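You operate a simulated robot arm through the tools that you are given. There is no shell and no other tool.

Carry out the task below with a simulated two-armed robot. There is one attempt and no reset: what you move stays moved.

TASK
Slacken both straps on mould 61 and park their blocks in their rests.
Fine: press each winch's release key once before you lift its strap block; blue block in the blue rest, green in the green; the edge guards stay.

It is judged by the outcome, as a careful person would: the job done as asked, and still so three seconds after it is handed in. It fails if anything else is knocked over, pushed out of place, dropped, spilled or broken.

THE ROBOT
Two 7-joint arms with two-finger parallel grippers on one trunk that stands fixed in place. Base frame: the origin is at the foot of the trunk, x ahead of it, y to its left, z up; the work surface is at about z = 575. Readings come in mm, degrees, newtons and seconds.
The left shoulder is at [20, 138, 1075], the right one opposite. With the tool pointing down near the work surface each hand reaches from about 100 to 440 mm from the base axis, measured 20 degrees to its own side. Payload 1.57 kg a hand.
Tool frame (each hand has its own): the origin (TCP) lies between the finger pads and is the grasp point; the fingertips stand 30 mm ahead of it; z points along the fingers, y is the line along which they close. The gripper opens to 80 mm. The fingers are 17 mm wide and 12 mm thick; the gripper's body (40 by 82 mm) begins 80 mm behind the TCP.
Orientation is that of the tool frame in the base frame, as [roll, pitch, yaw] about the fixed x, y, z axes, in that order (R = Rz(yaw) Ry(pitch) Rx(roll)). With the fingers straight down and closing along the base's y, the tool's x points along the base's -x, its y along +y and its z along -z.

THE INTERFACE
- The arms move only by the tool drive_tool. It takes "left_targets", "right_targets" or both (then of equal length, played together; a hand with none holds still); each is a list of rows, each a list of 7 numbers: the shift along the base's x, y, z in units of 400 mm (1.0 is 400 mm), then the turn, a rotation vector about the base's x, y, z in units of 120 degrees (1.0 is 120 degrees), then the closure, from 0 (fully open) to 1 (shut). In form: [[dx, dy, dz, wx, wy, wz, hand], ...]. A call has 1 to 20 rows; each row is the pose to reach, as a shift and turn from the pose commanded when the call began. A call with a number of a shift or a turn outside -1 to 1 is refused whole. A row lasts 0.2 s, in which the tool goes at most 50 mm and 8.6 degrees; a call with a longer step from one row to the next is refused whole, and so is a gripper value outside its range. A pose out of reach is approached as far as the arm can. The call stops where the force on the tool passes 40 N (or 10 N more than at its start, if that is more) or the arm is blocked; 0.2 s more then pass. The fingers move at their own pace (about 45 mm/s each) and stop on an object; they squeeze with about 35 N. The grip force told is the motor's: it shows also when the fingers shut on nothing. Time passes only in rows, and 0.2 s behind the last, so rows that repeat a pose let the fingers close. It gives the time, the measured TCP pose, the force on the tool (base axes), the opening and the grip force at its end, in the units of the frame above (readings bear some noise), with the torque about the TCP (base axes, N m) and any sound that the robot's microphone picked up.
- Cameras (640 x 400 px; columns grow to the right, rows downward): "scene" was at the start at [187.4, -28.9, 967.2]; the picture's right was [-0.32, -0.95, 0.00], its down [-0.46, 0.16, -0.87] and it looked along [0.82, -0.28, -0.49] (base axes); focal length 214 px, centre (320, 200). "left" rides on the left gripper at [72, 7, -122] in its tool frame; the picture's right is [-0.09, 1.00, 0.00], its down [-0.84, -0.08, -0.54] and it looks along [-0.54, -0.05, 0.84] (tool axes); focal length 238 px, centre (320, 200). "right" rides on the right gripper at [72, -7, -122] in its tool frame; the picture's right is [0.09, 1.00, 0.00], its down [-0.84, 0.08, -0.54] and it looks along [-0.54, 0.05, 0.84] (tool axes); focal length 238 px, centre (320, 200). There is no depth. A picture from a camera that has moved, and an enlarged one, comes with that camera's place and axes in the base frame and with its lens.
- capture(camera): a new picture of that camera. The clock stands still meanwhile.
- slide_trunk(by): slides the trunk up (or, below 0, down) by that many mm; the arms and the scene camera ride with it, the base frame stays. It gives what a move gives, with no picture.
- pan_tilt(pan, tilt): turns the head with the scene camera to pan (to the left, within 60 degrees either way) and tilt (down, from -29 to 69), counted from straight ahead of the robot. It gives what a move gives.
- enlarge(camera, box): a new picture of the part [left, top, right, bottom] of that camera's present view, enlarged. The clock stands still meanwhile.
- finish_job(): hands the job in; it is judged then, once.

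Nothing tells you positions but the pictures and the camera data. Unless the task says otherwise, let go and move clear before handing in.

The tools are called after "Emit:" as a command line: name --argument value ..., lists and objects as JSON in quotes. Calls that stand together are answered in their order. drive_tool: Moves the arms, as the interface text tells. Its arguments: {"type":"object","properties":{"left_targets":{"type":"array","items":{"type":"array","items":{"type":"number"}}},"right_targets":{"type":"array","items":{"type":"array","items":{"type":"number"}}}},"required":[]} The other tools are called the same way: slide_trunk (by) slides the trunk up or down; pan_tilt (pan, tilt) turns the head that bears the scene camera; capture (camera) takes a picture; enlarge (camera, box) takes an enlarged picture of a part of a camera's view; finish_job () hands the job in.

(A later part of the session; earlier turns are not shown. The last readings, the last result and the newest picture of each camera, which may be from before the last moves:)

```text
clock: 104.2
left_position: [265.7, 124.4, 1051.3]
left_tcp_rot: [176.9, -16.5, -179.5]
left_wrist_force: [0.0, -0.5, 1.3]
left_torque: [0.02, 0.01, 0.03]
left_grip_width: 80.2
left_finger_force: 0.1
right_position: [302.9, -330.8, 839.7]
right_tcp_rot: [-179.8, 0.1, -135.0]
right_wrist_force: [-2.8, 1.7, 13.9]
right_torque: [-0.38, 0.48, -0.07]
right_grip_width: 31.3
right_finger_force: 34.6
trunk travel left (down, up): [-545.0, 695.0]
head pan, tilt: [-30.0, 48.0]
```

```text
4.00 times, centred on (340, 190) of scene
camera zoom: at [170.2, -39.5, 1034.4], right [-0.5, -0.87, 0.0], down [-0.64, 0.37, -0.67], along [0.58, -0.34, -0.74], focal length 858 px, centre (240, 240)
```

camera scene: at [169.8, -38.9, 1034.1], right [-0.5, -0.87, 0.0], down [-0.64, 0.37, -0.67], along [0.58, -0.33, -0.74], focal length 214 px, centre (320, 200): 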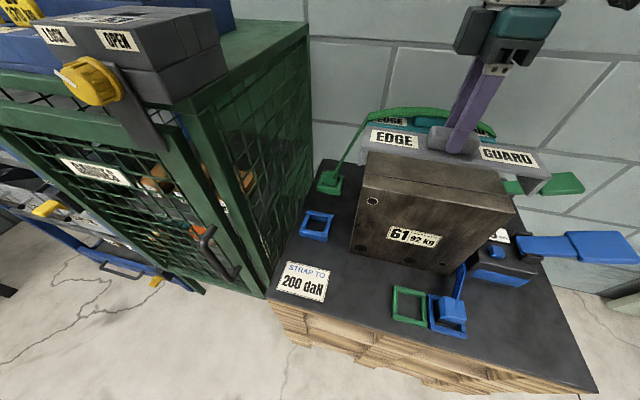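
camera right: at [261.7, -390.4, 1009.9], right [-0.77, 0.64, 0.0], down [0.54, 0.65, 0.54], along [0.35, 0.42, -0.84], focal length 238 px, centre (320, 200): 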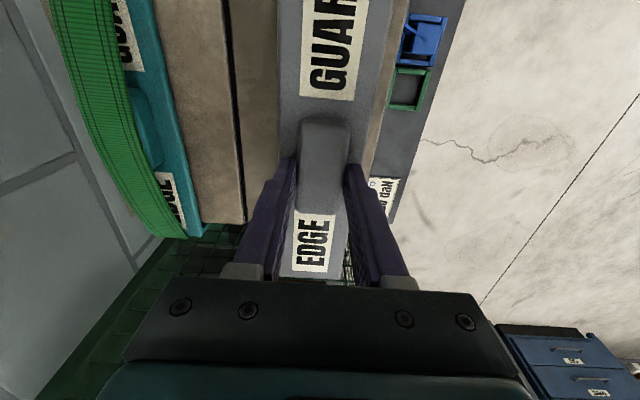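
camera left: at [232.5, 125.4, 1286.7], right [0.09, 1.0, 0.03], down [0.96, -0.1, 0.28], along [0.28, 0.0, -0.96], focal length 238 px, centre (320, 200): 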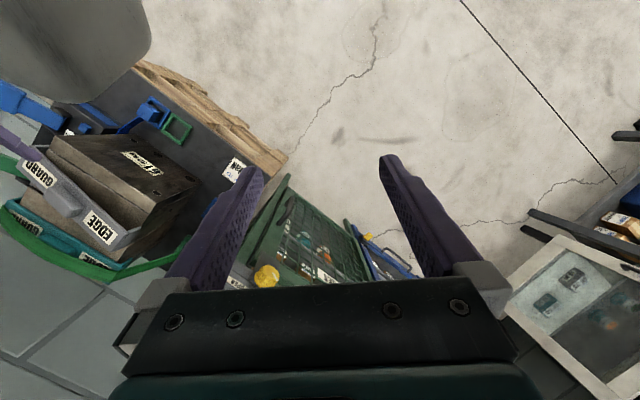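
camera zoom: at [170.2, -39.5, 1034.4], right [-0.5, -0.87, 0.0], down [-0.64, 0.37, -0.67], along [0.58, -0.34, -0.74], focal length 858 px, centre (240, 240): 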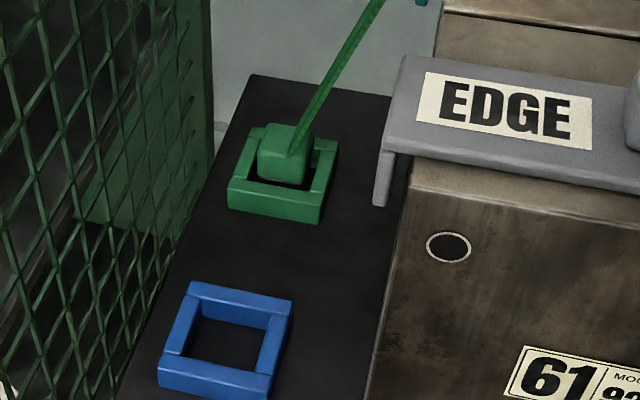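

It has seated, with about 14 N of contact. I'll ease the pressure and open the fingers.

Emit:
drive_tool --right_targets '[[0, 0, 0.004, 0, 0, 0, 1], [0, 0, 0.004, 0, 0, 0, 0.5], [0, 0, 0.004, 0, 0, 0, 0.4], [0, 0, 0.004, 0, 0, 0, 0.3], [0, 0, 0.004, 0, 0, 0, 0.2], [0, 0, 0.004, 0, 0, 0, 0.2]]'

Emit:
drive_tool --right_targets '[[0, 0, 0.03, 0, 0, 0, 0.2], [0, 0, 0.08, 0, 0, 0, 0.2], [0, 0, 0.15, 0, 0, 0, 0.2]]'

Emit:
capture --camera "scene"

Emit:
enlarge --camera "scene" --box '[290, 140, 390, 240]'

Emit:
enlarge --camera "scene" --box '[340, 110, 560, 220]'

Emit:
capture --camera "right"

```text
clock: 105.5
left_position: [265.9, 125.7, 1050.1]
left_tcp_rot: [176.9, -16.5, -179.4]
left_wrist_force: [-0.6, 0.6, -0.3]
left_torque: [0.01, -0.01, -0.02]
left_grip_width: 80.1
left_finger_force: 0.1
right_position: [302.0, -328.3, 840.0]
right_tcp_rot: [-180.0, 0.1, -135.0]
right_wrist_force: [-0.6, 0.4, -0.7]
right_torque: [0.0, -0.01, 0.0]
right_grip_width: 63.7
right_finger_force: 0.0
trunk travel left (down, up): [-545.0, 695.0]
head pan, tilt: [-30.0, 48.0]
```

```text
clock: 106.3
left_position: [266.1, 126.6, 1049.5]
left_tcp_rot: [176.9, -16.5, -179.5]
left_wrist_force: [-0.1, 0.6, -0.3]
left_torque: [-0.01, -0.01, -0.01]
left_grip_width: 79.9
left_finger_force: 0.1
right_position: [303.0, -328.2, 898.5]
right_tcp_rot: [180.0, -0.1, -134.9]
right_wrist_force: [0.2, -0.4, -0.6]
right_torque: [-0.01, 0.01, -0.01]
right_grip_width: 64.0
right_finger_force: 0.2
trunk travel left (down, up): [-545.0, 695.0]
head pan, tilt: [-30.0, 48.0]
```

```text
taken
camera scene: at [170.0, -39.0, 1034.1], right [-0.5, -0.87, 0.0], down [-0.64, 0.37, -0.67], along [0.58, -0.33, -0.74], focal length 214 px, centre (320, 200)
```

scene: 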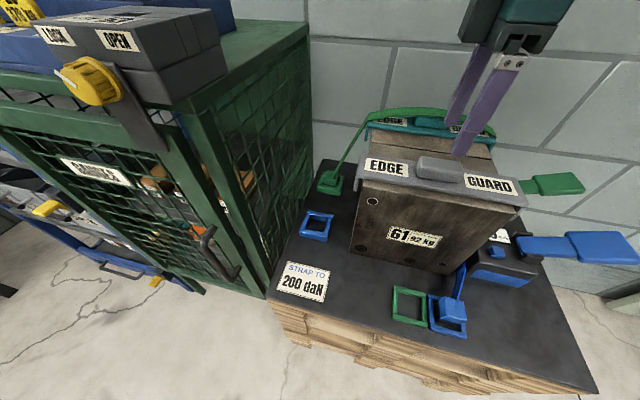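

```text
4.00 times, centred on (340, 190) of scene
camera zoom: at [170.0, -39.0, 1034.1], right [-0.5, -0.87, 0.0], down [-0.64, 0.37, -0.67], along [0.58, -0.33, -0.74], focal length 858 px, centre (240, 240)
```

zoom: 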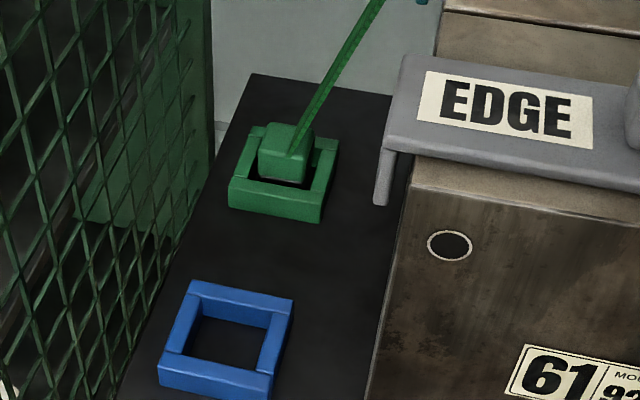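

```text
2.91 times, centred on (450, 165) of scene
camera zoom: at [170.0, -39.0, 1034.1], right [-0.5, -0.87, 0.0], down [-0.64, 0.37, -0.67], along [0.58, -0.33, -0.74], focal length 624 px, centre (-58, 302)
```

zoom: 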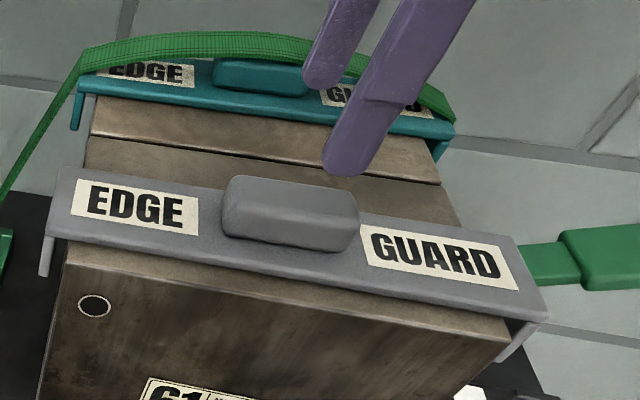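

```text
taken
camera right: at [257.5, -383.1, 1021.7], right [-0.77, 0.64, 0.0], down [0.54, 0.65, 0.54], along [0.35, 0.42, -0.84], focal length 238 px, centre (320, 200)
```

right: 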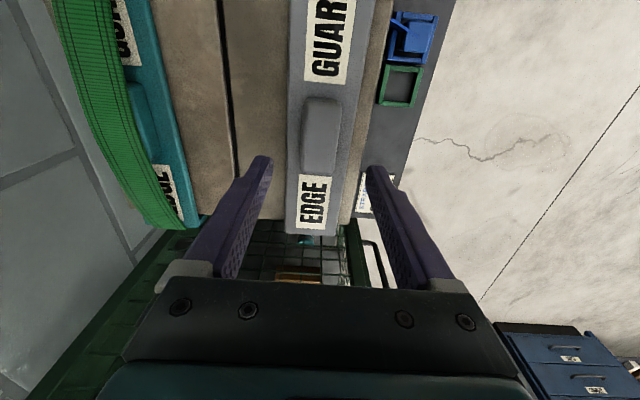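

Emit:
pan_tilt --pan -25 --tilt 30

Emit:
capture --camera "scene"

```text
clock: 107.2
left_position: [265.9, 126.8, 1050.7]
left_tcp_rot: [176.9, -16.5, -179.5]
left_wrist_force: [0.0, 0.0, 0.0]
left_torque: [-0.02, -0.02, 0.02]
left_grip_width: 80.0
left_finger_force: 0.0
right_position: [303.0, -327.8, 898.9]
right_tcp_rot: [-179.9, 0.0, -135.0]
right_wrist_force: [-0.2, -0.1, -0.3]
right_torque: [-0.02, -0.03, 0.0]
right_grip_width: 63.9
right_finger_force: 0.1
trunk travel left (down, up): [-545.0, 695.0]
head pan, tilt: [-25.0, 30.0]
```

```text
taken
camera scene: at [183.6, -37.7, 1060.9], right [-0.42, -0.91, 0.0], down [-0.45, 0.21, -0.87], along [0.78, -0.37, -0.5], focal length 214 px, centre (320, 200)
```

scene: 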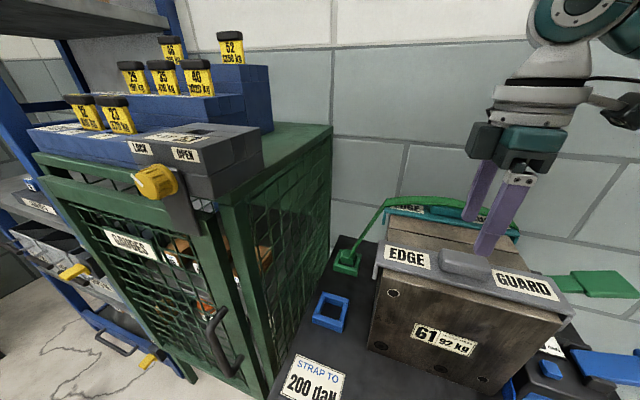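

The guard is back where it was, matching the earlier view to within a pixel or two, and the teal one is untouched. Now for the green block, with more care: small steps, more clearance from the guards, and a check at each step. First I move off the mould to the front.

Emit:
drive_tool --right_targets '[[-0.02, 0.02, 0.03, 0, 0, 0, 0.2], [-0.1, 0.05, 0.03, 0, 0, 0, 0], [-0.2, 0.05, 0.03, 0, 0, 0, 0], [-0.3, 0.03, 0.03, 0, 0, 0, 0], [-0.38, 0.0, 0.03, 0, 0, 0, 0], [-0.38, 0.0, 0.03, 0, 0, 0, 0]]'

Emit:
drive_tool --right_targets '[[0, 0, 0, 0.047, -0.047, 0, 0], [0, 0, -0.02, 0.094, -0.094, 0, 0], [0, 0, -0.06, 0.141, -0.141, 0, 0], [0, 0, -0.1, 0.188, -0.188, 0, 0], [0, 0, -0.15, 0.2357, -0.2357, 0, 0], [0, 0, -0.2, 0.2357, -0.2357, 0, 0]]'

Emit:
capture --camera "scene"

```text
clock: 108.4
left_position: [266.2, 124.9, 1050.5]
left_tcp_rot: [176.9, -16.6, -179.3]
left_wrist_force: [1.3, 0.3, -0.3]
left_torque: [-0.01, 0.01, 0.01]
left_grip_width: 79.9
left_finger_force: 0.0
right_position: [164.3, -254.9, 890.4]
right_tcp_rot: [170.5, 10.2, -133.3]
right_wrist_force: [0.2, 0.7, -0.4]
right_torque: [0.0, 0.01, -0.03]
right_grip_width: 79.8
right_finger_force: 0.1
right hand out of reach, approached as far as the arm can: row 5
trunk travel left (down, up): [-545.0, 695.0]
head pan, tilt: [-25.0, 30.0]
stopped in row 5 (right hand): the arm was blocked; the commanded pose is now the measured one
```

```text
clock: 109.8
left_position: [267.0, 127.0, 1050.8]
left_tcp_rot: [176.9, -16.5, -179.6]
left_wrist_force: [-1.3, 0.3, -0.6]
left_torque: [-0.01, 0.01, 0.01]
left_grip_width: 80.1
left_finger_force: 0.0
right_position: [163.2, -258.0, 832.1]
right_tcp_rot: [172.4, 49.9, -132.3]
right_wrist_force: [-0.1, 0.5, -0.6]
right_torque: [-0.05, -0.02, -0.01]
right_grip_width: 80.2
right_finger_force: 0.1
right hand out of reach, approached as far as the arm can: row 6
trunk travel left (down, up): [-545.0, 695.0]
head pan, tilt: [-25.0, 30.0]
```

```text
taken
camera scene: at [183.4, -37.9, 1060.9], right [-0.42, -0.91, 0.0], down [-0.45, 0.21, -0.87], along [0.78, -0.37, -0.5], focal length 214 px, centre (320, 200)
```

scene: 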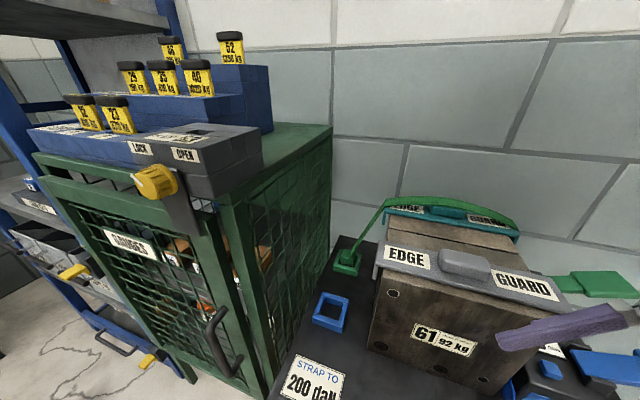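

Emit:
drive_tool --right_targets '[[0.01, -0.01, -0.01, 0, 0, -0.065, 0], [0.02, -0.01, -0.02, 0, 0, -0.13, 0], [0.03, -0.0, -0.03, 0, 0, -0.195, 0], [0.05, 0.01, -0.04, 0, 0, -0.26, 0], [0.07, 0.02, -0.05, 0, 0, -0.325, 0], [0.09, 0.03, -0.07, 0, 0, -0.39, 0], [0.11, 0.05, -0.09, 0, 0, -0.455, 0], [0.13, 0.07, -0.11, 0, 0, -0.52, 0], [0.15, 0.09, -0.13, 0, 0, -0.585, 0], [0.17, 0.11, -0.15, 0, 0, -0.65, 0], [0.19, 0.125, -0.16, 0, 0, -0.715, 0], [0.19, 0.125, -0.16, 0, 0, -0.77, 0], [0.19, 0.125, -0.16, 0, 0, -0.77, 0]]'

Emit:
capture --camera "right"

Emit:
capture --camera "scene"

```text
clock: 111.9
left_position: [264.2, 125.7, 1050.9]
left_tcp_rot: [176.8, -16.6, -179.4]
left_wrist_force: [0.8, 0.0, -0.2]
left_torque: [-0.01, 0.03, 0.01]
left_grip_width: 80.1
left_finger_force: 0.0
right_position: [160.2, -405.9, 794.6]
right_tcp_rot: [-167.6, 32.8, 174.3]
right_wrist_force: [-20.2, 4.2, 12.6]
right_torque: [0.7, 0.14, 0.74]
right_grip_width: 76.6
right_finger_force: 0.1
right hand out of reach, approached as far as the arm can: row 1, 2, 3, 4, 5, 6, 7, 8, 9
trunk travel left (down, up): [-545.0, 695.0]
head pan, tilt: [-25.0, 30.0]
stopped in row 10 (right hand): the force on the tool passed its limit at 184 N (the readings are from after the stop); the commanded pose is now the measured one
```

```text
taken
camera right: at [37.1, -373.6, 857.1], right [0.13, 0.96, -0.23], down [0.44, 0.15, 0.88], along [0.89, -0.22, -0.41], focal length 238 px, centre (320, 200)
```

right: 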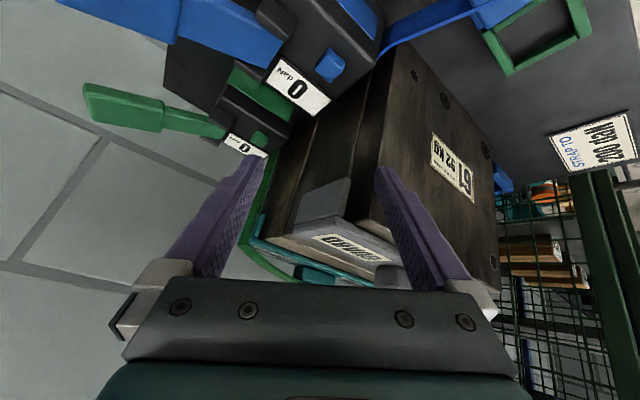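

```text
taken
camera scene: at [181.6, -37.4, 1060.8], right [-0.42, -0.91, 0.0], down [-0.46, 0.21, -0.86], along [0.78, -0.37, -0.5], focal length 214 px, centre (320, 200)
```

scene: 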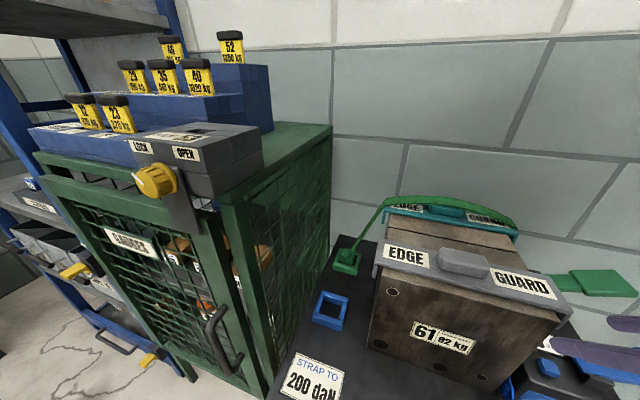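

The hand swung wide while its pose was out of reach and bumped the mould. The guard looks unmoved. I'll back straight off and raise the trunk before going on.

Emit:
drive_tool --right_targets '[[-0.03, 0, 0.01, 0, 0, 0, 0], [-0.07, 0, 0.03, 0, 0, 0, 0]]'

Emit:
slide_trunk --by 100

Emit:
capture --camera "right"

Emit:
capture --camera "scene"

```text
clock: 112.5
left_position: [265.7, 125.6, 1050.8]
left_tcp_rot: [176.8, -16.5, -179.5]
left_wrist_force: [0.4, 0.3, 0.3]
left_torque: [-0.06, -0.01, -0.02]
left_grip_width: 80.0
left_finger_force: 0.1
right_position: [139.4, -406.8, 809.7]
right_tcp_rot: [-167.4, 33.7, 174.6]
right_wrist_force: [-0.5, 0.2, 0.4]
right_torque: [0.01, 0.06, 0.0]
right_grip_width: 80.1
right_finger_force: 0.0
trunk travel left (down, up): [-545.0, 695.0]
head pan, tilt: [-25.0, 30.0]
```

```text
clock: 113.8
left_position: [266.2, 126.0, 1150.2]
left_tcp_rot: [177.0, -16.5, -179.4]
left_wrist_force: [-0.5, -0.6, -0.2]
left_torque: [-0.01, -0.02, 0.01]
left_grip_width: 80.1
left_finger_force: 0.1
right_position: [138.9, -405.3, 908.6]
right_tcp_rot: [-167.4, 33.5, 174.6]
right_wrist_force: [0.3, -0.3, -0.4]
right_torque: [-0.02, -0.03, 0.02]
right_grip_width: 79.8
right_finger_force: 0.1
trunk travel left (down, up): [-645.0, 595.0]
head pan, tilt: [-25.0, 30.0]
```

```text
taken
camera right: at [15.2, -374.2, 969.0], right [0.14, 0.96, -0.23], down [0.43, 0.15, 0.89], along [0.89, -0.22, -0.39], focal length 238 px, centre (320, 200)
```

right: 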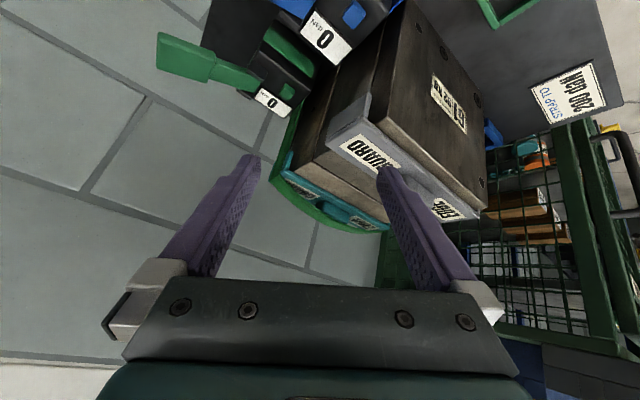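

```text
taken
camera scene: at [183.6, -37.7, 1160.9], right [-0.42, -0.91, 0.0], down [-0.45, 0.21, -0.87], along [0.78, -0.37, -0.5], focal length 214 px, centre (320, 200)
```

scene: 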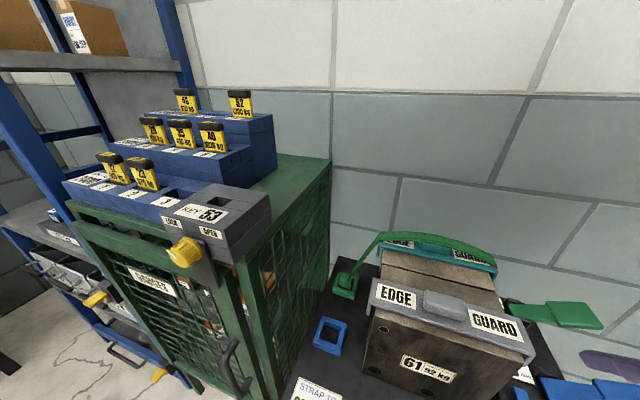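

Emit:
drive_tool --right_targets '[[0.015, 0.04, -0.02, 0.021, -0.026, -0.047, 0], [0.03, 0.09, -0.05, 0.042, -0.052, -0.094, 0], [0.0525, 0.15, -0.095, 0.064, -0.0775, -0.142, 0], [0.0525, 0.15, -0.095, 0.064, -0.0775, -0.142, 0]]'

```text
clock: 114.8
left_position: [267.0, 125.4, 1150.2]
left_tcp_rot: [176.9, -16.5, -179.5]
left_wrist_force: [-0.2, -0.2, 0.8]
left_torque: [0.02, 0.0, -0.01]
left_grip_width: 79.9
left_finger_force: 0.2
right_position: [159.7, -345.5, 871.9]
right_tcp_rot: [179.9, 40.0, 149.7]
right_wrist_force: [-0.1, 0.3, -0.3]
right_torque: [-0.04, -0.02, -0.01]
right_grip_width: 80.1
right_finger_force: 0.0
trunk travel left (down, up): [-645.0, 595.0]
head pan, tilt: [-25.0, 30.0]
```

Emit:
drive_tool --right_targets '[[0.04, 0.06, -0.02, 0, 0, -0.03, 0], [0.09, 0.13, -0.05, 0, 0, -0.06, 0], [0.14, 0.21, -0.08, 0, 0, -0.09, 0], [0.19, 0.29, -0.11, 0, 0, -0.123, 0], [0.2, 0.31, -0.12, 0, 0, -0.123, 0]]'

```text
clock: 116.0
left_position: [265.8, 126.4, 1150.5]
left_tcp_rot: [176.9, -16.5, -179.4]
left_wrist_force: [0.3, -0.1, 0.4]
left_torque: [0.03, 0.0, 0.01]
left_grip_width: 80.1
left_finger_force: 0.2
right_position: [240.4, -223.3, 820.7]
right_tcp_rot: [180.0, 40.2, 135.2]
right_wrist_force: [0.4, 0.0, -0.8]
right_torque: [0.03, -0.01, -0.02]
right_grip_width: 80.0
right_finger_force: 0.1
trunk travel left (down, up): [-645.0, 595.0]
head pan, tilt: [-25.0, 30.0]
```

Emit:
drive_tool --right_targets '[[0.07, 0.01, 0.04, 0, 0, 0, 0], [0.15, 0.05, 0.075, 0, 0, 0, 0], [0.23, 0.1, 0.075, 0, 0, 0, 0], [0.31, 0.15, 0.075, 0, 0, 0, 0], [0.37, 0.19, 0.075, 0, 0, 0, 0], [0.3975, 0.1955, 0.075, 0, 0, 0, 0], [0.3975, 0.1955, 0.075, 0, 0, 0, 0]]'

Emit:
capture --camera "right"

Emit:
capture --camera "scene"

```text
clock: 117.6
left_position: [266.9, 125.6, 1149.7]
left_tcp_rot: [176.9, -16.4, -179.4]
left_wrist_force: [-0.1, -0.5, 0.3]
left_torque: [0.01, 0.0, 0.0]
left_grip_width: 80.0
left_finger_force: 0.1
right_position: [399.4, -144.1, 852.5]
right_tcp_rot: [179.9, 40.1, 135.1]
right_wrist_force: [-0.4, -0.4, 1.0]
right_torque: [-0.03, -0.01, 0.03]
right_grip_width: 80.1
right_finger_force: 0.1
trunk travel left (down, up): [-645.0, 595.0]
head pan, tilt: [-25.0, 30.0]
```

```text
taken
camera right: at [300.7, -54.1, 899.5], right [0.65, 0.76, -0.06], down [0.26, -0.15, 0.95], along [0.71, -0.64, -0.29], focal length 238 px, centre (320, 200)
```

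right: 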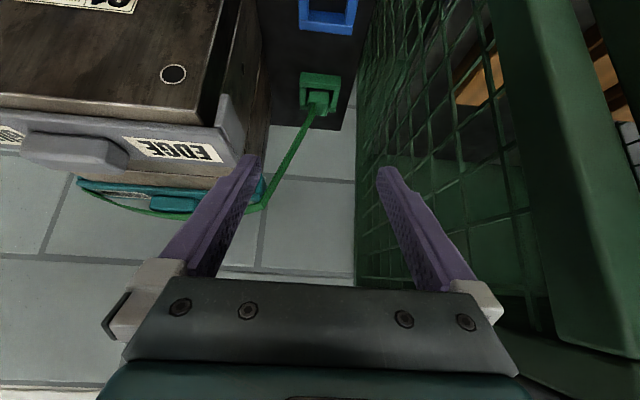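

```text
taken
camera scene: at [183.6, -37.7, 1160.9], right [-0.42, -0.91, 0.0], down [-0.45, 0.21, -0.87], along [0.78, -0.37, -0.5], focal length 214 px, centre (320, 200)
```

scene: 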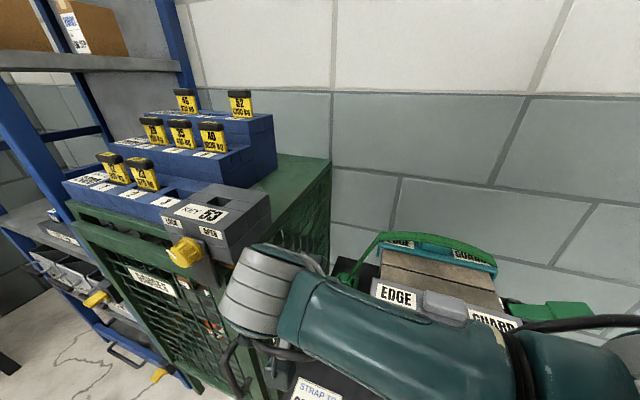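

The hand is exactly where commanded, at the mouth of the gap. I'll adjust its tilt and yaw slightly so the forearm stays away from the guard, then lower with the trunk.

Emit:
drive_tool --right_targets '[[0, 0, 0, 0, 0, -0.0667, 0], [0, 0, 0, 0, 0, -0.0667, 0]]'

Emit:
drive_tool --right_targets '[[0, 0, 0, -0.033, -0.025, 0, 0], [0, 0, 0, -0.0666, -0.0502, 0, 0], [0, 0, 0, -0.0666, -0.0502, 0, 0]]'

```text
clock: 118.2
left_position: [266.2, 125.1, 1150.9]
left_tcp_rot: [176.9, -16.5, -179.4]
left_wrist_force: [0.1, 0.0, 0.4]
left_torque: [-0.02, 0.0, 0.0]
left_grip_width: 80.1
left_finger_force: 0.1
right_position: [399.3, -144.2, 852.3]
right_tcp_rot: [180.0, 40.0, 126.9]
right_wrist_force: [0.2, 0.2, 1.0]
right_torque: [0.0, -0.01, -0.02]
right_grip_width: 79.9
right_finger_force: 0.1
trunk travel left (down, up): [-645.0, 595.0]
head pan, tilt: [-25.0, 30.0]
```

```text
clock: 119.0
left_position: [266.3, 126.3, 1149.6]
left_tcp_rot: [176.9, -16.5, -179.5]
left_wrist_force: [0.3, -0.9, 0.8]
left_torque: [0.0, 0.0, -0.01]
left_grip_width: 79.7
left_finger_force: 0.0
right_position: [399.4, -143.1, 853.3]
right_tcp_rot: [-179.9, 50.2, 127.1]
right_wrist_force: [-0.4, 0.3, 0.4]
right_torque: [-0.04, 0.0, 0.03]
right_grip_width: 80.0
right_finger_force: 0.1
trunk travel left (down, up): [-645.0, 595.0]
head pan, tilt: [-25.0, 30.0]
```

Emit:
slide_trunk --by -130

Emit:
capture --camera "right"

Emit:
capture --camera "scene"

```text
clock: 120.6
left_position: [267.4, 125.7, 1020.3]
left_tcp_rot: [176.8, -16.5, -179.4]
left_wrist_force: [0.5, -0.4, 1.0]
left_torque: [-0.01, -0.01, 0.0]
left_grip_width: 80.1
left_finger_force: 0.1
right_position: [399.7, -143.8, 722.8]
right_tcp_rot: [-179.9, 50.1, 127.0]
right_wrist_force: [0.5, 0.1, 0.7]
right_torque: [0.0, -0.01, 0.0]
right_grip_width: 79.8
right_finger_force: 0.1
trunk travel left (down, up): [-515.0, 725.0]
head pan, tilt: [-25.0, 30.0]
```

```text
taken
camera right: at [309.9, -36.3, 745.9], right [0.76, 0.65, -0.07], down [0.13, -0.05, 0.99], along [0.64, -0.76, -0.12], focal length 238 px, centre (320, 200)
```

right: 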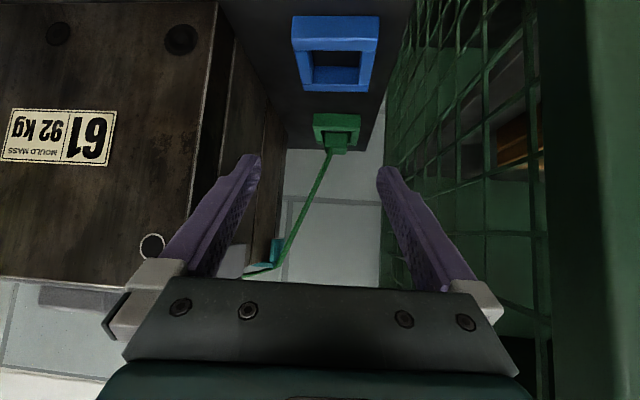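

```text
taken
camera scene: at [183.7, -37.7, 1031.0], right [-0.42, -0.91, 0.0], down [-0.45, 0.21, -0.87], along [0.78, -0.37, -0.5], focal length 214 px, centre (320, 200)
```

scene: 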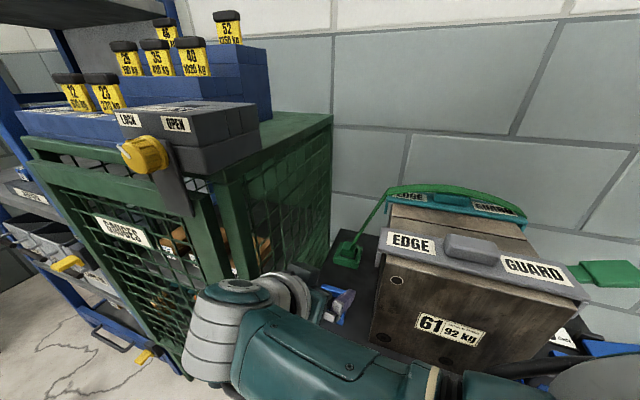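

Emit:
drive_tool --right_targets '[[0.03, -0.03, 0.05, 0, 0, 0, 0], [0.06, -0.06, 0.1, 0, 0, 0, 0], [0.09, -0.09, 0.14, 0, 0, 0, 0], [0.09, -0.09, 0.14, 0, 0, 0, 0]]'

```text
clock: 121.6
left_position: [267.3, 126.3, 1019.9]
left_tcp_rot: [176.9, -16.4, -179.4]
left_wrist_force: [-0.1, -0.5, 1.1]
left_torque: [-0.02, -0.01, 0.0]
left_grip_width: 79.9
left_finger_force: 0.2
right_position: [434.6, -178.9, 777.3]
right_tcp_rot: [179.9, 50.2, 127.1]
right_wrist_force: [-0.1, -0.8, 0.3]
right_torque: [0.01, 0.02, 0.0]
right_grip_width: 80.0
right_finger_force: 0.0
trunk travel left (down, up): [-515.0, 725.0]
head pan, tilt: [-25.0, 30.0]
```

Emit:
slide_trunk --by -90

Emit:
drive_tool --right_targets '[[0.03, -0.03, 0.02, 0, 0, 0, 0], [0.06, -0.06, 0.04, 0, 0, 0, 0], [0.06, -0.06, 0.04, 0, 0, 0, 0]]'

Emit:
capture --camera "scene"

Emit:
capture --camera "right"

```text
clock: 122.8
left_position: [267.4, 126.1, 929.5]
left_tcp_rot: [176.9, -16.5, -179.4]
left_wrist_force: [-0.8, 0.2, 0.2]
left_torque: [0.01, 0.01, 0.0]
left_grip_width: 79.9
left_finger_force: 0.1
right_position: [434.3, -179.3, 688.4]
right_tcp_rot: [180.0, 50.1, 127.1]
right_wrist_force: [0.3, 0.0, 1.3]
right_torque: [0.01, 0.0, 0.0]
right_grip_width: 80.1
right_finger_force: 0.1
trunk travel left (down, up): [-425.0, 815.0]
head pan, tilt: [-25.0, 30.0]
```

```text
clock: 123.7
left_position: [266.5, 125.3, 930.1]
left_tcp_rot: [177.0, -16.5, -179.3]
left_wrist_force: [0.4, -0.1, 0.5]
left_torque: [0.0, -0.01, -0.02]
left_grip_width: 80.1
left_finger_force: 0.0
right_position: [458.3, -202.8, 704.8]
right_tcp_rot: [180.0, 50.1, 127.1]
right_wrist_force: [0.3, 0.3, -0.7]
right_torque: [-0.02, 0.01, -0.01]
right_grip_width: 80.1
right_finger_force: 0.1
trunk travel left (down, up): [-425.0, 815.0]
head pan, tilt: [-25.0, 30.0]
```

```text
taken
camera scene: at [183.6, -37.7, 940.9], right [-0.42, -0.91, 0.0], down [-0.45, 0.21, -0.87], along [0.78, -0.37, -0.5], focal length 214 px, centre (320, 200)
```

scene: 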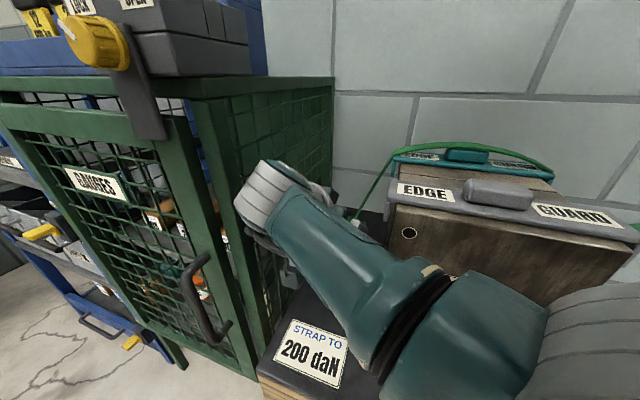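

```text
taken
camera right: at [369.5, -95.2, 728.3], right [0.76, 0.65, -0.07], down [0.13, -0.05, 0.99], along [0.64, -0.76, -0.12], focal length 238 px, centre (320, 200)
```

right: 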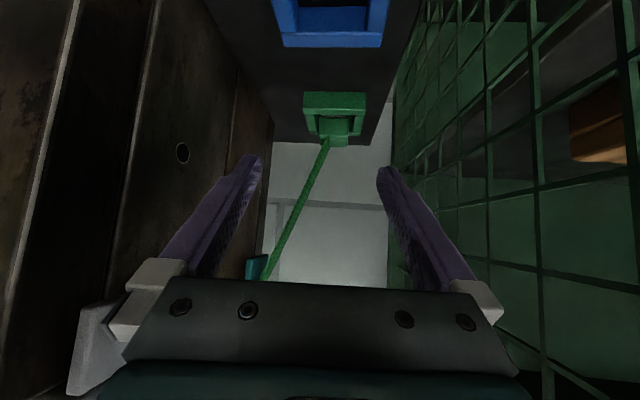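

The hand is well inside the gap, clear of the guard lip. I'll narrow the gripper a little for clearance and continue in small checked steps.

Emit:
drive_tool --right_targets '[[0.03, -0.03, -0.01, 0, 0, 0, 0.25], [0.07, -0.07, -0.02, 0, 0, 0, 0.25], [0.07, -0.07, -0.02, 0, 0, 0, 0.25]]'

```text
clock: 124.5
left_position: [266.5, 125.3, 929.6]
left_tcp_rot: [177.0, -16.5, -179.4]
left_wrist_force: [-0.6, -0.6, -0.1]
left_torque: [-0.02, -0.01, 0.0]
left_grip_width: 80.2
left_finger_force: 0.1
right_position: [485.5, -232.2, 696.5]
right_tcp_rot: [179.9, 50.0, 127.1]
right_wrist_force: [0.4, 0.2, -0.8]
right_torque: [0.03, 0.0, 0.01]
right_grip_width: 60.1
right_finger_force: 0.0
trunk travel left (down, up): [-425.0, 815.0]
head pan, tilt: [-25.0, 30.0]
```

Emit:
drive_tool --right_targets '[[0.03, -0.03, -0.01, 0, 0, 0, 0.25], [0.07, -0.065, -0.02, 0, 0, 0, 0.25], [0.07, -0.065, -0.02, 0, 0, 0, 0.25]]'

Emit:
capture --camera "right"

Emit:
capture --camera "scene"

```text
clock: 125.2
left_position: [265.9, 125.3, 930.0]
left_tcp_rot: [176.9, -16.6, -179.4]
left_wrist_force: [-0.3, 0.1, 0.0]
left_torque: [-0.03, 0.0, 0.0]
left_grip_width: 80.1
left_finger_force: 0.2
right_position: [512.9, -255.8, 687.1]
right_tcp_rot: [179.7, 50.2, 127.0]
right_wrist_force: [0.1, 0.1, 0.6]
right_torque: [0.02, 0.03, 0.03]
right_grip_width: 60.0
right_finger_force: 0.0
trunk travel left (down, up): [-425.0, 815.0]
head pan, tilt: [-25.0, 30.0]
```

```text
taken
camera right: at [424.1, -149.4, 710.8], right [0.76, 0.65, -0.07], down [0.13, -0.05, 0.99], along [0.64, -0.76, -0.12], focal length 238 px, centre (320, 200)
```

right: 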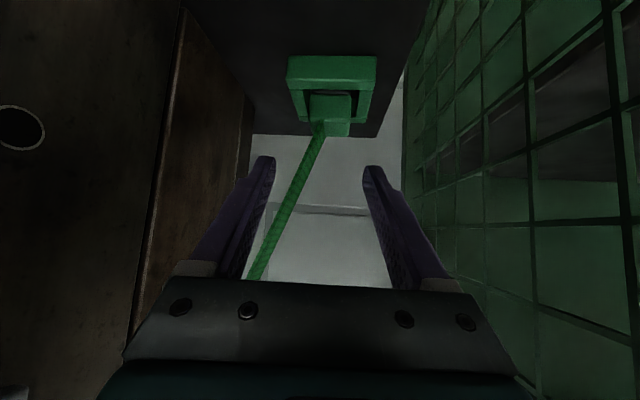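

```text
taken
camera scene: at [183.3, -37.5, 940.9], right [-0.42, -0.91, 0.0], down [-0.45, 0.21, -0.87], along [0.78, -0.37, -0.5], focal length 214 px, centre (320, 200)
```

scene: 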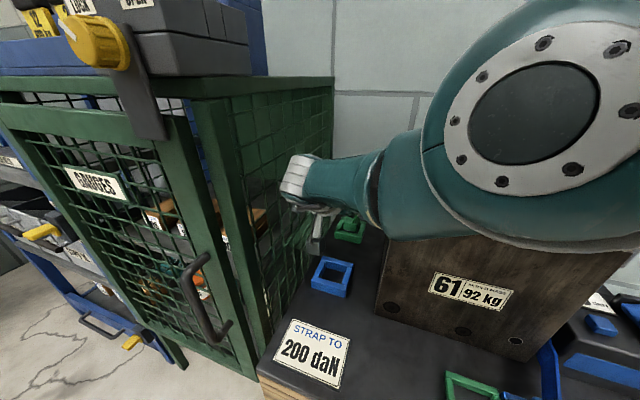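

The arm is bending over the front corner of the mould, so I'll straighten it by advancing at this height. That swings the forearm away from the guard. Then I'll go down with the trunk.

Emit:
drive_tool --right_targets '[[0.03, -0.03, 0, 0, 0, 0, 0.25], [0.06, -0.058, 0, 0, 0, 0, 0.25], [0.085, -0.08, 0, 0, 0, 0, 0.25], [0.085, -0.08, 0, 0, 0, 0, 0.25]]'

Emit:
capture --camera "right"

Emit:
capture --camera "scene"

```text
clock: 126.2
left_position: [266.7, 125.5, 929.7]
left_tcp_rot: [176.9, -16.5, -179.4]
left_wrist_force: [-0.5, 0.3, 0.0]
left_torque: [0.02, -0.01, 0.02]
left_grip_width: 80.1
left_finger_force: 0.0
right_position: [517.4, -294.9, 691.5]
right_tcp_rot: [179.9, 50.1, 127.0]
right_wrist_force: [-0.2, -0.7, -0.5]
right_torque: [-0.01, -0.03, -0.04]
right_grip_width: 59.9
right_finger_force: 0.0
right hand out of reach, approached as far as the arm can: row 1, 2, 3, 4
trunk travel left (down, up): [-425.0, 815.0]
head pan, tilt: [-25.0, 30.0]
```

```text
taken
camera right: at [429.1, -187.5, 714.4], right [0.76, 0.65, -0.07], down [0.13, -0.05, 0.99], along [0.64, -0.76, -0.12], focal length 238 px, centre (320, 200)
```

right: 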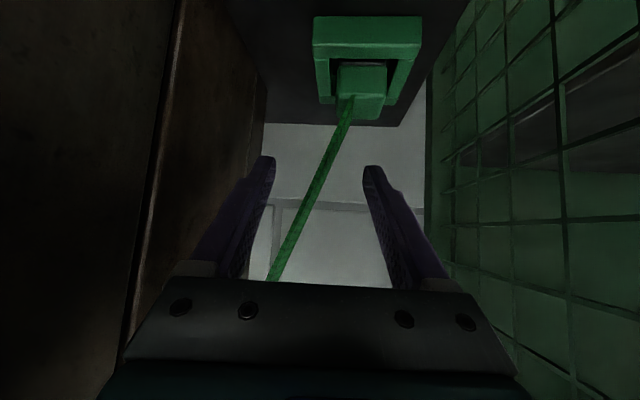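

```text
taken
camera scene: at [183.6, -37.6, 940.9], right [-0.42, -0.91, 0.0], down [-0.45, 0.21, -0.87], along [0.78, -0.37, -0.5], focal length 214 px, centre (320, 200)
```

scene: 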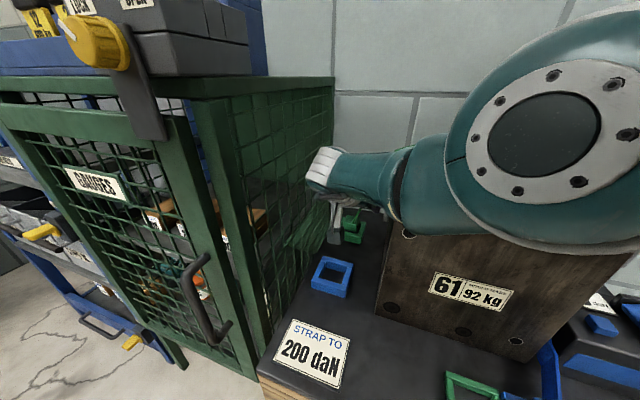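

The reach limit pushed the hand sideways a little, with no contact. I'll step back to the middle of the gap, go higher where the arm can extend fully, and then come down vertically with the trunk.

Emit:
drive_tool --right_targets '[[0.01, 0.05, 0.01, 0, 0, 0, 0.25], [-0.03, 0.1, 0.03, 0, 0, 0, 0.25], [-0.08, 0.1625, 0.06, 0, 0, 0, 0.25], [-0.08, 0.1625, 0.06, 0, 0, 0, 0.25]]'

```text
clock: 127.2
left_position: [264.8, 126.1, 929.8]
left_tcp_rot: [176.9, -16.5, -179.4]
left_wrist_force: [0.1, -0.4, 0.0]
left_torque: [0.01, -0.02, -0.01]
left_grip_width: 79.9
left_finger_force: 0.1
right_position: [495.6, -225.7, 706.8]
right_tcp_rot: [-179.1, 50.2, 127.9]
right_wrist_force: [-0.2, -0.8, 0.4]
right_torque: [0.07, 0.01, 0.04]
right_grip_width: 59.9
right_finger_force: 0.0
right hand out of reach, approached as far as the arm can: row 2, 3, 4
trunk travel left (down, up): [-425.0, 815.0]
head pan, tilt: [-25.0, 30.0]
```

Emit:
drive_tool --right_targets '[[0, -0.01, 0.06, 0, 0, 0, 0.25], [0, -0.02, 0.12, 0, 0, 0, 0.25], [0, -0.02, 0.17, 0, 0, 0, 0.25], [0, -0.02, 0.17, 0, 0, 0, 0.25]]'

Emit:
capture --camera "scene"

Emit:
capture --camera "right"

```text
clock: 128.2
left_position: [265.9, 125.7, 930.5]
left_tcp_rot: [176.9, -16.5, -179.4]
left_wrist_force: [-0.1, -0.1, -0.1]
left_torque: [0.0, -0.02, 0.0]
left_grip_width: 80.2
left_finger_force: 0.1
right_position: [485.7, -259.3, 786.0]
right_tcp_rot: [-178.4, 51.7, 126.8]
right_wrist_force: [0.0, -0.3, -0.4]
right_torque: [0.0, -0.01, 0.0]
right_grip_width: 59.9
right_finger_force: 0.1
trunk travel left (down, up): [-425.0, 815.0]
head pan, tilt: [-25.0, 30.0]
```

```text
taken
camera scene: at [182.6, -38.8, 939.4], right [-0.44, -0.9, 0.0], down [-0.46, 0.22, -0.86], along [0.77, -0.37, -0.51], focal length 214 px, centre (320, 200)
```

scene: 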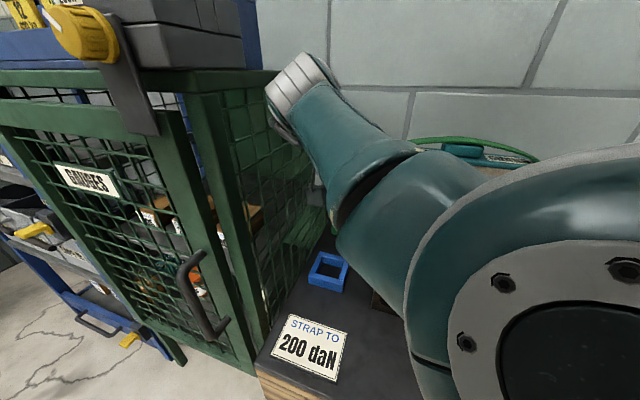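

```text
taken
camera right: at [399.9, -149.2, 805.6], right [0.78, 0.63, -0.09], down [0.13, -0.02, 0.99], along [0.62, -0.78, -0.1], focal length 238 px, centre (320, 200)
```

right: 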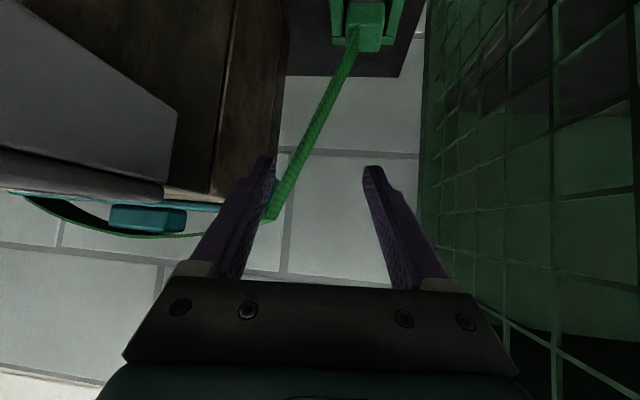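

The elbow is leaning on the head a little. I'll extend the arm forward, which takes the elbow away from the head, and recentre in the gap.

Emit:
drive_tool --right_targets '[[0.04, 0.0, -0.01, 0, 0, 0, 0.25], [0.08, 0.0, -0.02, 0, 0, 0, 0.25], [0.11, -0.01, -0.03, 0, 0, 0, 0.25], [0.11, -0.01, -0.03, 0, 0, 0, 0.25]]'

Emit:
capture --camera "scene"

Emit:
capture --camera "right"

```text
clock: 129.2
left_position: [267.6, 125.8, 930.6]
left_tcp_rot: [176.9, -16.6, -179.3]
left_wrist_force: [-1.2, -0.9, -0.3]
left_torque: [0.0, 0.0, 0.01]
left_grip_width: 80.0
left_finger_force: 0.1
right_position: [531.2, -242.0, 772.1]
right_tcp_rot: [179.9, 50.1, 127.0]
right_wrist_force: [-0.1, 0.9, -0.8]
right_torque: [-0.02, -0.01, -0.02]
right_grip_width: 60.1
right_finger_force: 0.1
trunk travel left (down, up): [-425.0, 815.0]
head pan, tilt: [-25.0, 30.0]
```

```text
taken
camera scene: at [183.5, -37.7, 940.9], right [-0.42, -0.91, 0.0], down [-0.45, 0.21, -0.87], along [0.78, -0.37, -0.5], focal length 214 px, centre (320, 200)
```

scene: 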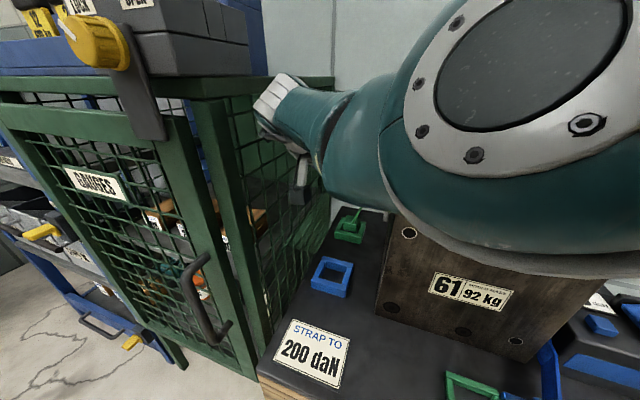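

```text
taken
camera right: at [442.7, -134.9, 795.0], right [0.76, 0.65, -0.07], down [0.13, -0.05, 0.99], along [0.64, -0.76, -0.12], focal length 238 px, centre (320, 200)
```

right: 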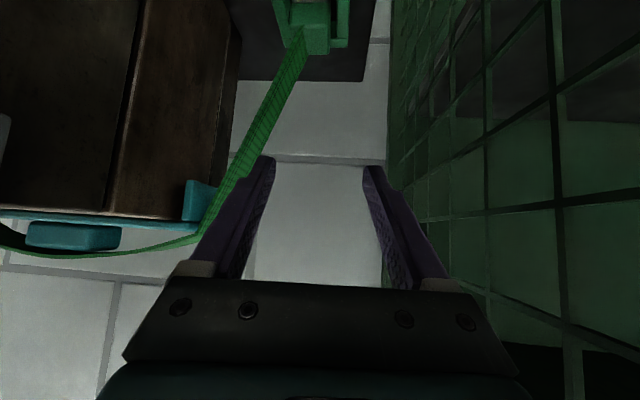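

Emit:
drive_tool --right_targets '[[0.02, -0.05, 0, 0, 0, 0, 0.25], [0.04, -0.1, 0, 0, 0, 0, 0.25], [0.051, -0.126, 0, 0, 0, 0, 0.25], [0.051, -0.126, 0, 0, 0, 0, 0.25]]'

Emit:
capture --camera "scene"

Emit:
capture --camera "right"

Emit:
capture --camera "left"

```text
clock: 130.2
left_position: [266.3, 125.7, 931.1]
left_tcp_rot: [176.8, -16.5, -179.4]
left_wrist_force: [0.2, -0.1, -0.1]
left_torque: [-0.02, 0.0, 0.01]
left_grip_width: 80.1
left_finger_force: 0.0
right_position: [551.8, -293.4, 772.1]
right_tcp_rot: [179.9, 50.2, 127.1]
right_wrist_force: [0.2, 0.2, 0.4]
right_torque: [-0.01, 0.01, 0.01]
right_grip_width: 60.0
right_finger_force: 0.0
trunk travel left (down, up): [-425.0, 815.0]
head pan, tilt: [-25.0, 30.0]
```

```text
taken
camera scene: at [183.6, -37.7, 940.9], right [-0.42, -0.91, 0.0], down [-0.45, 0.21, -0.87], along [0.78, -0.37, -0.5], focal length 214 px, centre (320, 200)
```

scene: 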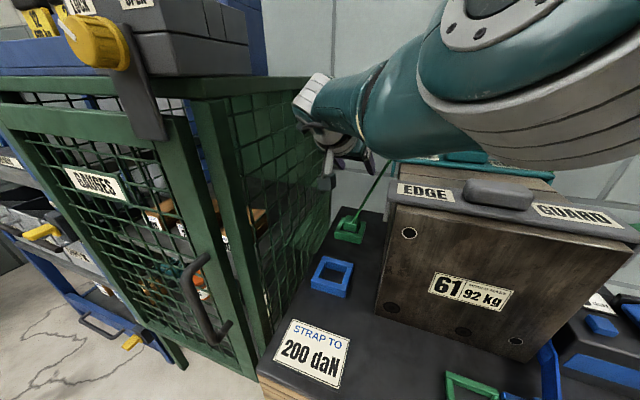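

```text
taken
camera right: at [462.7, -186.4, 795.5], right [0.76, 0.65, -0.07], down [0.13, -0.05, 0.99], along [0.64, -0.76, -0.12], focal length 238 px, centre (320, 200)
```

right: 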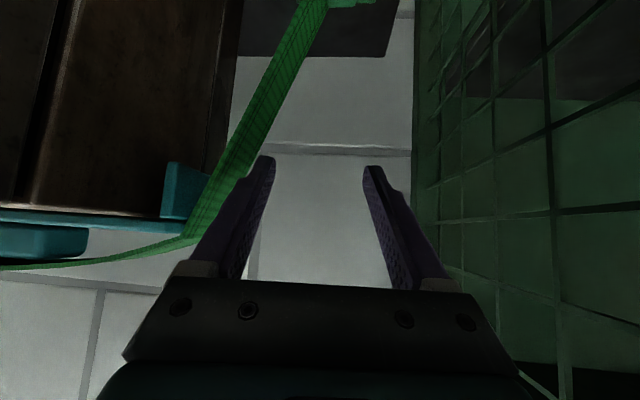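

```text
taken
camera left: at [232.6, 125.4, 1067.7], right [0.09, 1.0, 0.03], down [0.96, -0.1, 0.28], along [0.28, 0.0, -0.96], focal length 238 px, centre (320, 200)
```

left: 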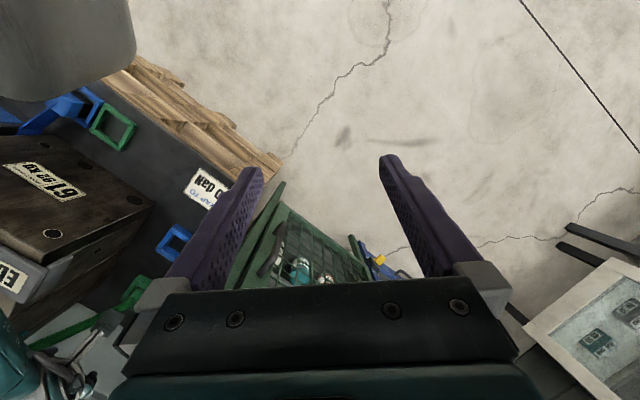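

The arm is now extended, and the guard is visible and in place. The limit comes from the arm being fully stretched, so I'll turn the hand to 135°, which shortens the reach, and lower in small checked steps.

Emit:
drive_tool --right_targets '[[-0.002, 0, 0, 0, 0, 0.033, 0.25], [-0.005, -0.001, 0, 0, 0, 0.066, 0.25], [-0.005, -0.001, 0, 0, 0, 0.066, 0.25]]'

Emit:
drive_tool --right_targets '[[0, 0, -0.04, 0, 0, 0, 0.25], [0, 0, -0.08, 0, 0, 0, 0.25], [0, 0, -0.1, 0, 0, 0, 0.25], [0, 0, -0.1, 0, 0, 0, 0.25]]'

Emit:
capture --camera "scene"

Emit:
capture --camera "right"

```text
clock: 131.1
left_position: [266.7, 125.1, 929.8]
left_tcp_rot: [176.9, -16.5, -179.4]
left_wrist_force: [0.4, -0.7, -0.5]
left_torque: [0.02, 0.01, 0.02]
left_grip_width: 80.3
left_finger_force: 0.2
right_position: [550.5, -294.7, 770.6]
right_tcp_rot: [179.9, 50.1, 135.0]
right_wrist_force: [-0.7, -0.5, -0.1]
right_torque: [0.0, -0.02, 0.03]
right_grip_width: 60.0
right_finger_force: 0.0
trunk travel left (down, up): [-425.0, 815.0]
head pan, tilt: [-25.0, 30.0]
```

```text
clock: 132.1
left_position: [266.1, 126.5, 929.6]
left_tcp_rot: [176.8, -16.5, -179.4]
left_wrist_force: [0.6, 0.2, -0.9]
left_torque: [0.03, 0.0, -0.03]
left_grip_width: 80.0
left_finger_force: 0.1
right_position: [549.1, -294.3, 730.8]
right_tcp_rot: [180.0, 50.2, 134.9]
right_wrist_force: [0.0, -0.2, -0.1]
right_torque: [0.02, 0.03, 0.0]
right_grip_width: 60.2
right_finger_force: 0.0
trunk travel left (down, up): [-425.0, 815.0]
head pan, tilt: [-25.0, 30.0]
```

```text
taken
camera scene: at [183.6, -37.7, 940.9], right [-0.42, -0.91, 0.0], down [-0.45, 0.21, -0.87], along [0.78, -0.37, -0.5], focal length 214 px, centre (320, 200)
```

scene: 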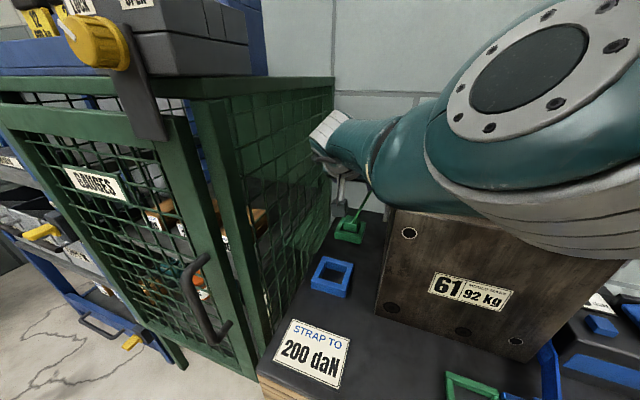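

```text
taken
camera right: at [445.1, -199.4, 754.8], right [0.66, 0.75, -0.07], down [0.14, -0.03, 0.99], along [0.74, -0.66, -0.12], focal length 238 px, centre (320, 200)
```

right: 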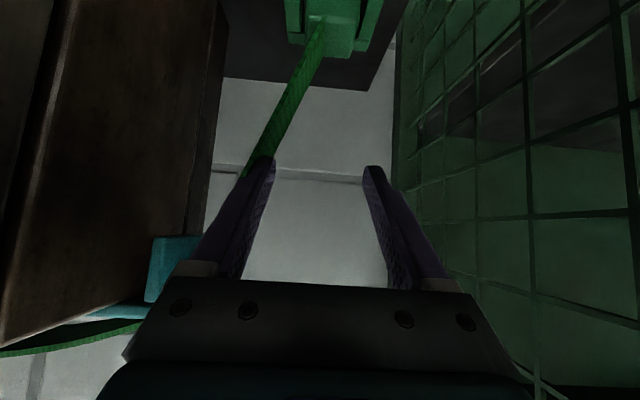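

Emit:
drive_tool --right_targets '[[0, 0, -0.04, 0, 0, 0, 0.25], [0, 0, -0.075, 0, 0, 0, 0.25], [0, 0, -0.075, 0, 0, 0, 0.25]]'

Emit:
capture --camera "scene"

```text
clock: 132.8
left_position: [266.4, 126.0, 929.0]
left_tcp_rot: [176.8, -16.5, -179.4]
left_wrist_force: [-0.1, -0.2, -0.1]
left_torque: [0.02, 0.0, 0.0]
left_grip_width: 80.0
left_finger_force: 0.0
right_position: [547.5, -294.7, 709.4]
right_tcp_rot: [179.8, 50.0, 134.9]
right_wrist_force: [0.1, -0.7, 0.9]
right_torque: [0.01, 0.01, 0.01]
right_grip_width: 60.1
right_finger_force: 0.0
right hand out of reach, approached as far as the arm can: row 2, 3
trunk travel left (down, up): [-425.0, 815.0]
head pan, tilt: [-25.0, 30.0]
```

```text
taken
camera scene: at [183.6, -37.8, 940.9], right [-0.42, -0.91, 0.0], down [-0.45, 0.21, -0.87], along [0.78, -0.37, -0.5], focal length 214 px, centre (320, 200)
```

scene: 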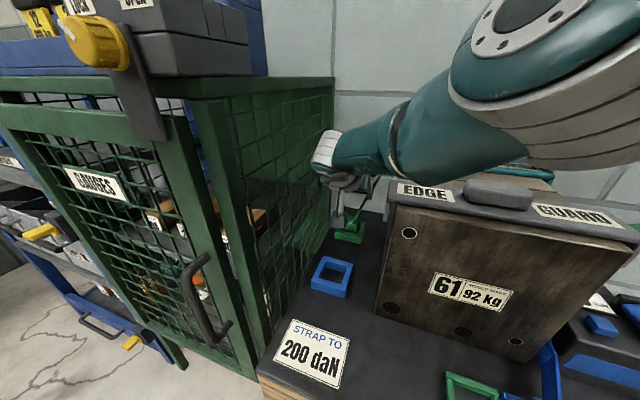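

Emit:
drive_tool --right_targets '[[0.005, 0, -0.02, 0, 0, 0, 0.25], [0.005, 0, -0.04, 0, 0, 0, 0.25], [0.005, 0, -0.04, 0, 0, 0, 0.25]]'

Emit:
capture --camera "scene"

```text
clock: 133.7
left_position: [266.5, 125.2, 929.9]
left_tcp_rot: [176.8, -16.5, -179.4]
left_wrist_force: [0.4, -0.5, 0.5]
left_torque: [0.01, -0.05, -0.02]
left_grip_width: 79.9
left_finger_force: 0.0
right_position: [547.7, -293.6, 708.3]
right_tcp_rot: [179.9, 50.1, 135.1]
right_wrist_force: [0.0, 0.6, 0.5]
right_torque: [-0.01, 0.0, 0.02]
right_grip_width: 59.9
right_finger_force: 0.1
right hand out of reach, approached as far as the arm can: row 1, 2, 3
trunk travel left (down, up): [-425.0, 815.0]
head pan, tilt: [-25.0, 30.0]
```

```text
taken
camera scene: at [183.6, -37.7, 940.9], right [-0.42, -0.91, 0.0], down [-0.45, 0.21, -0.87], along [0.78, -0.37, -0.5], focal length 214 px, centre (320, 200)
```

scene: 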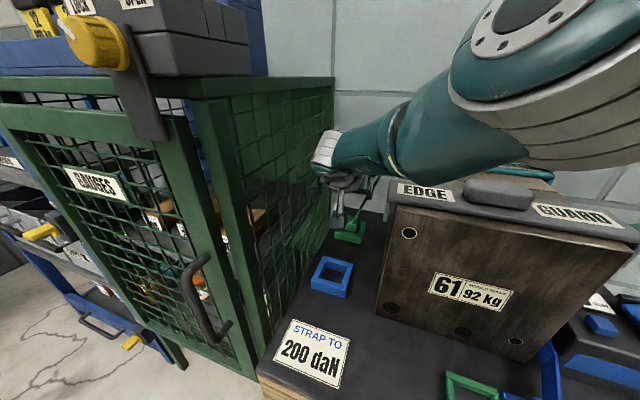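

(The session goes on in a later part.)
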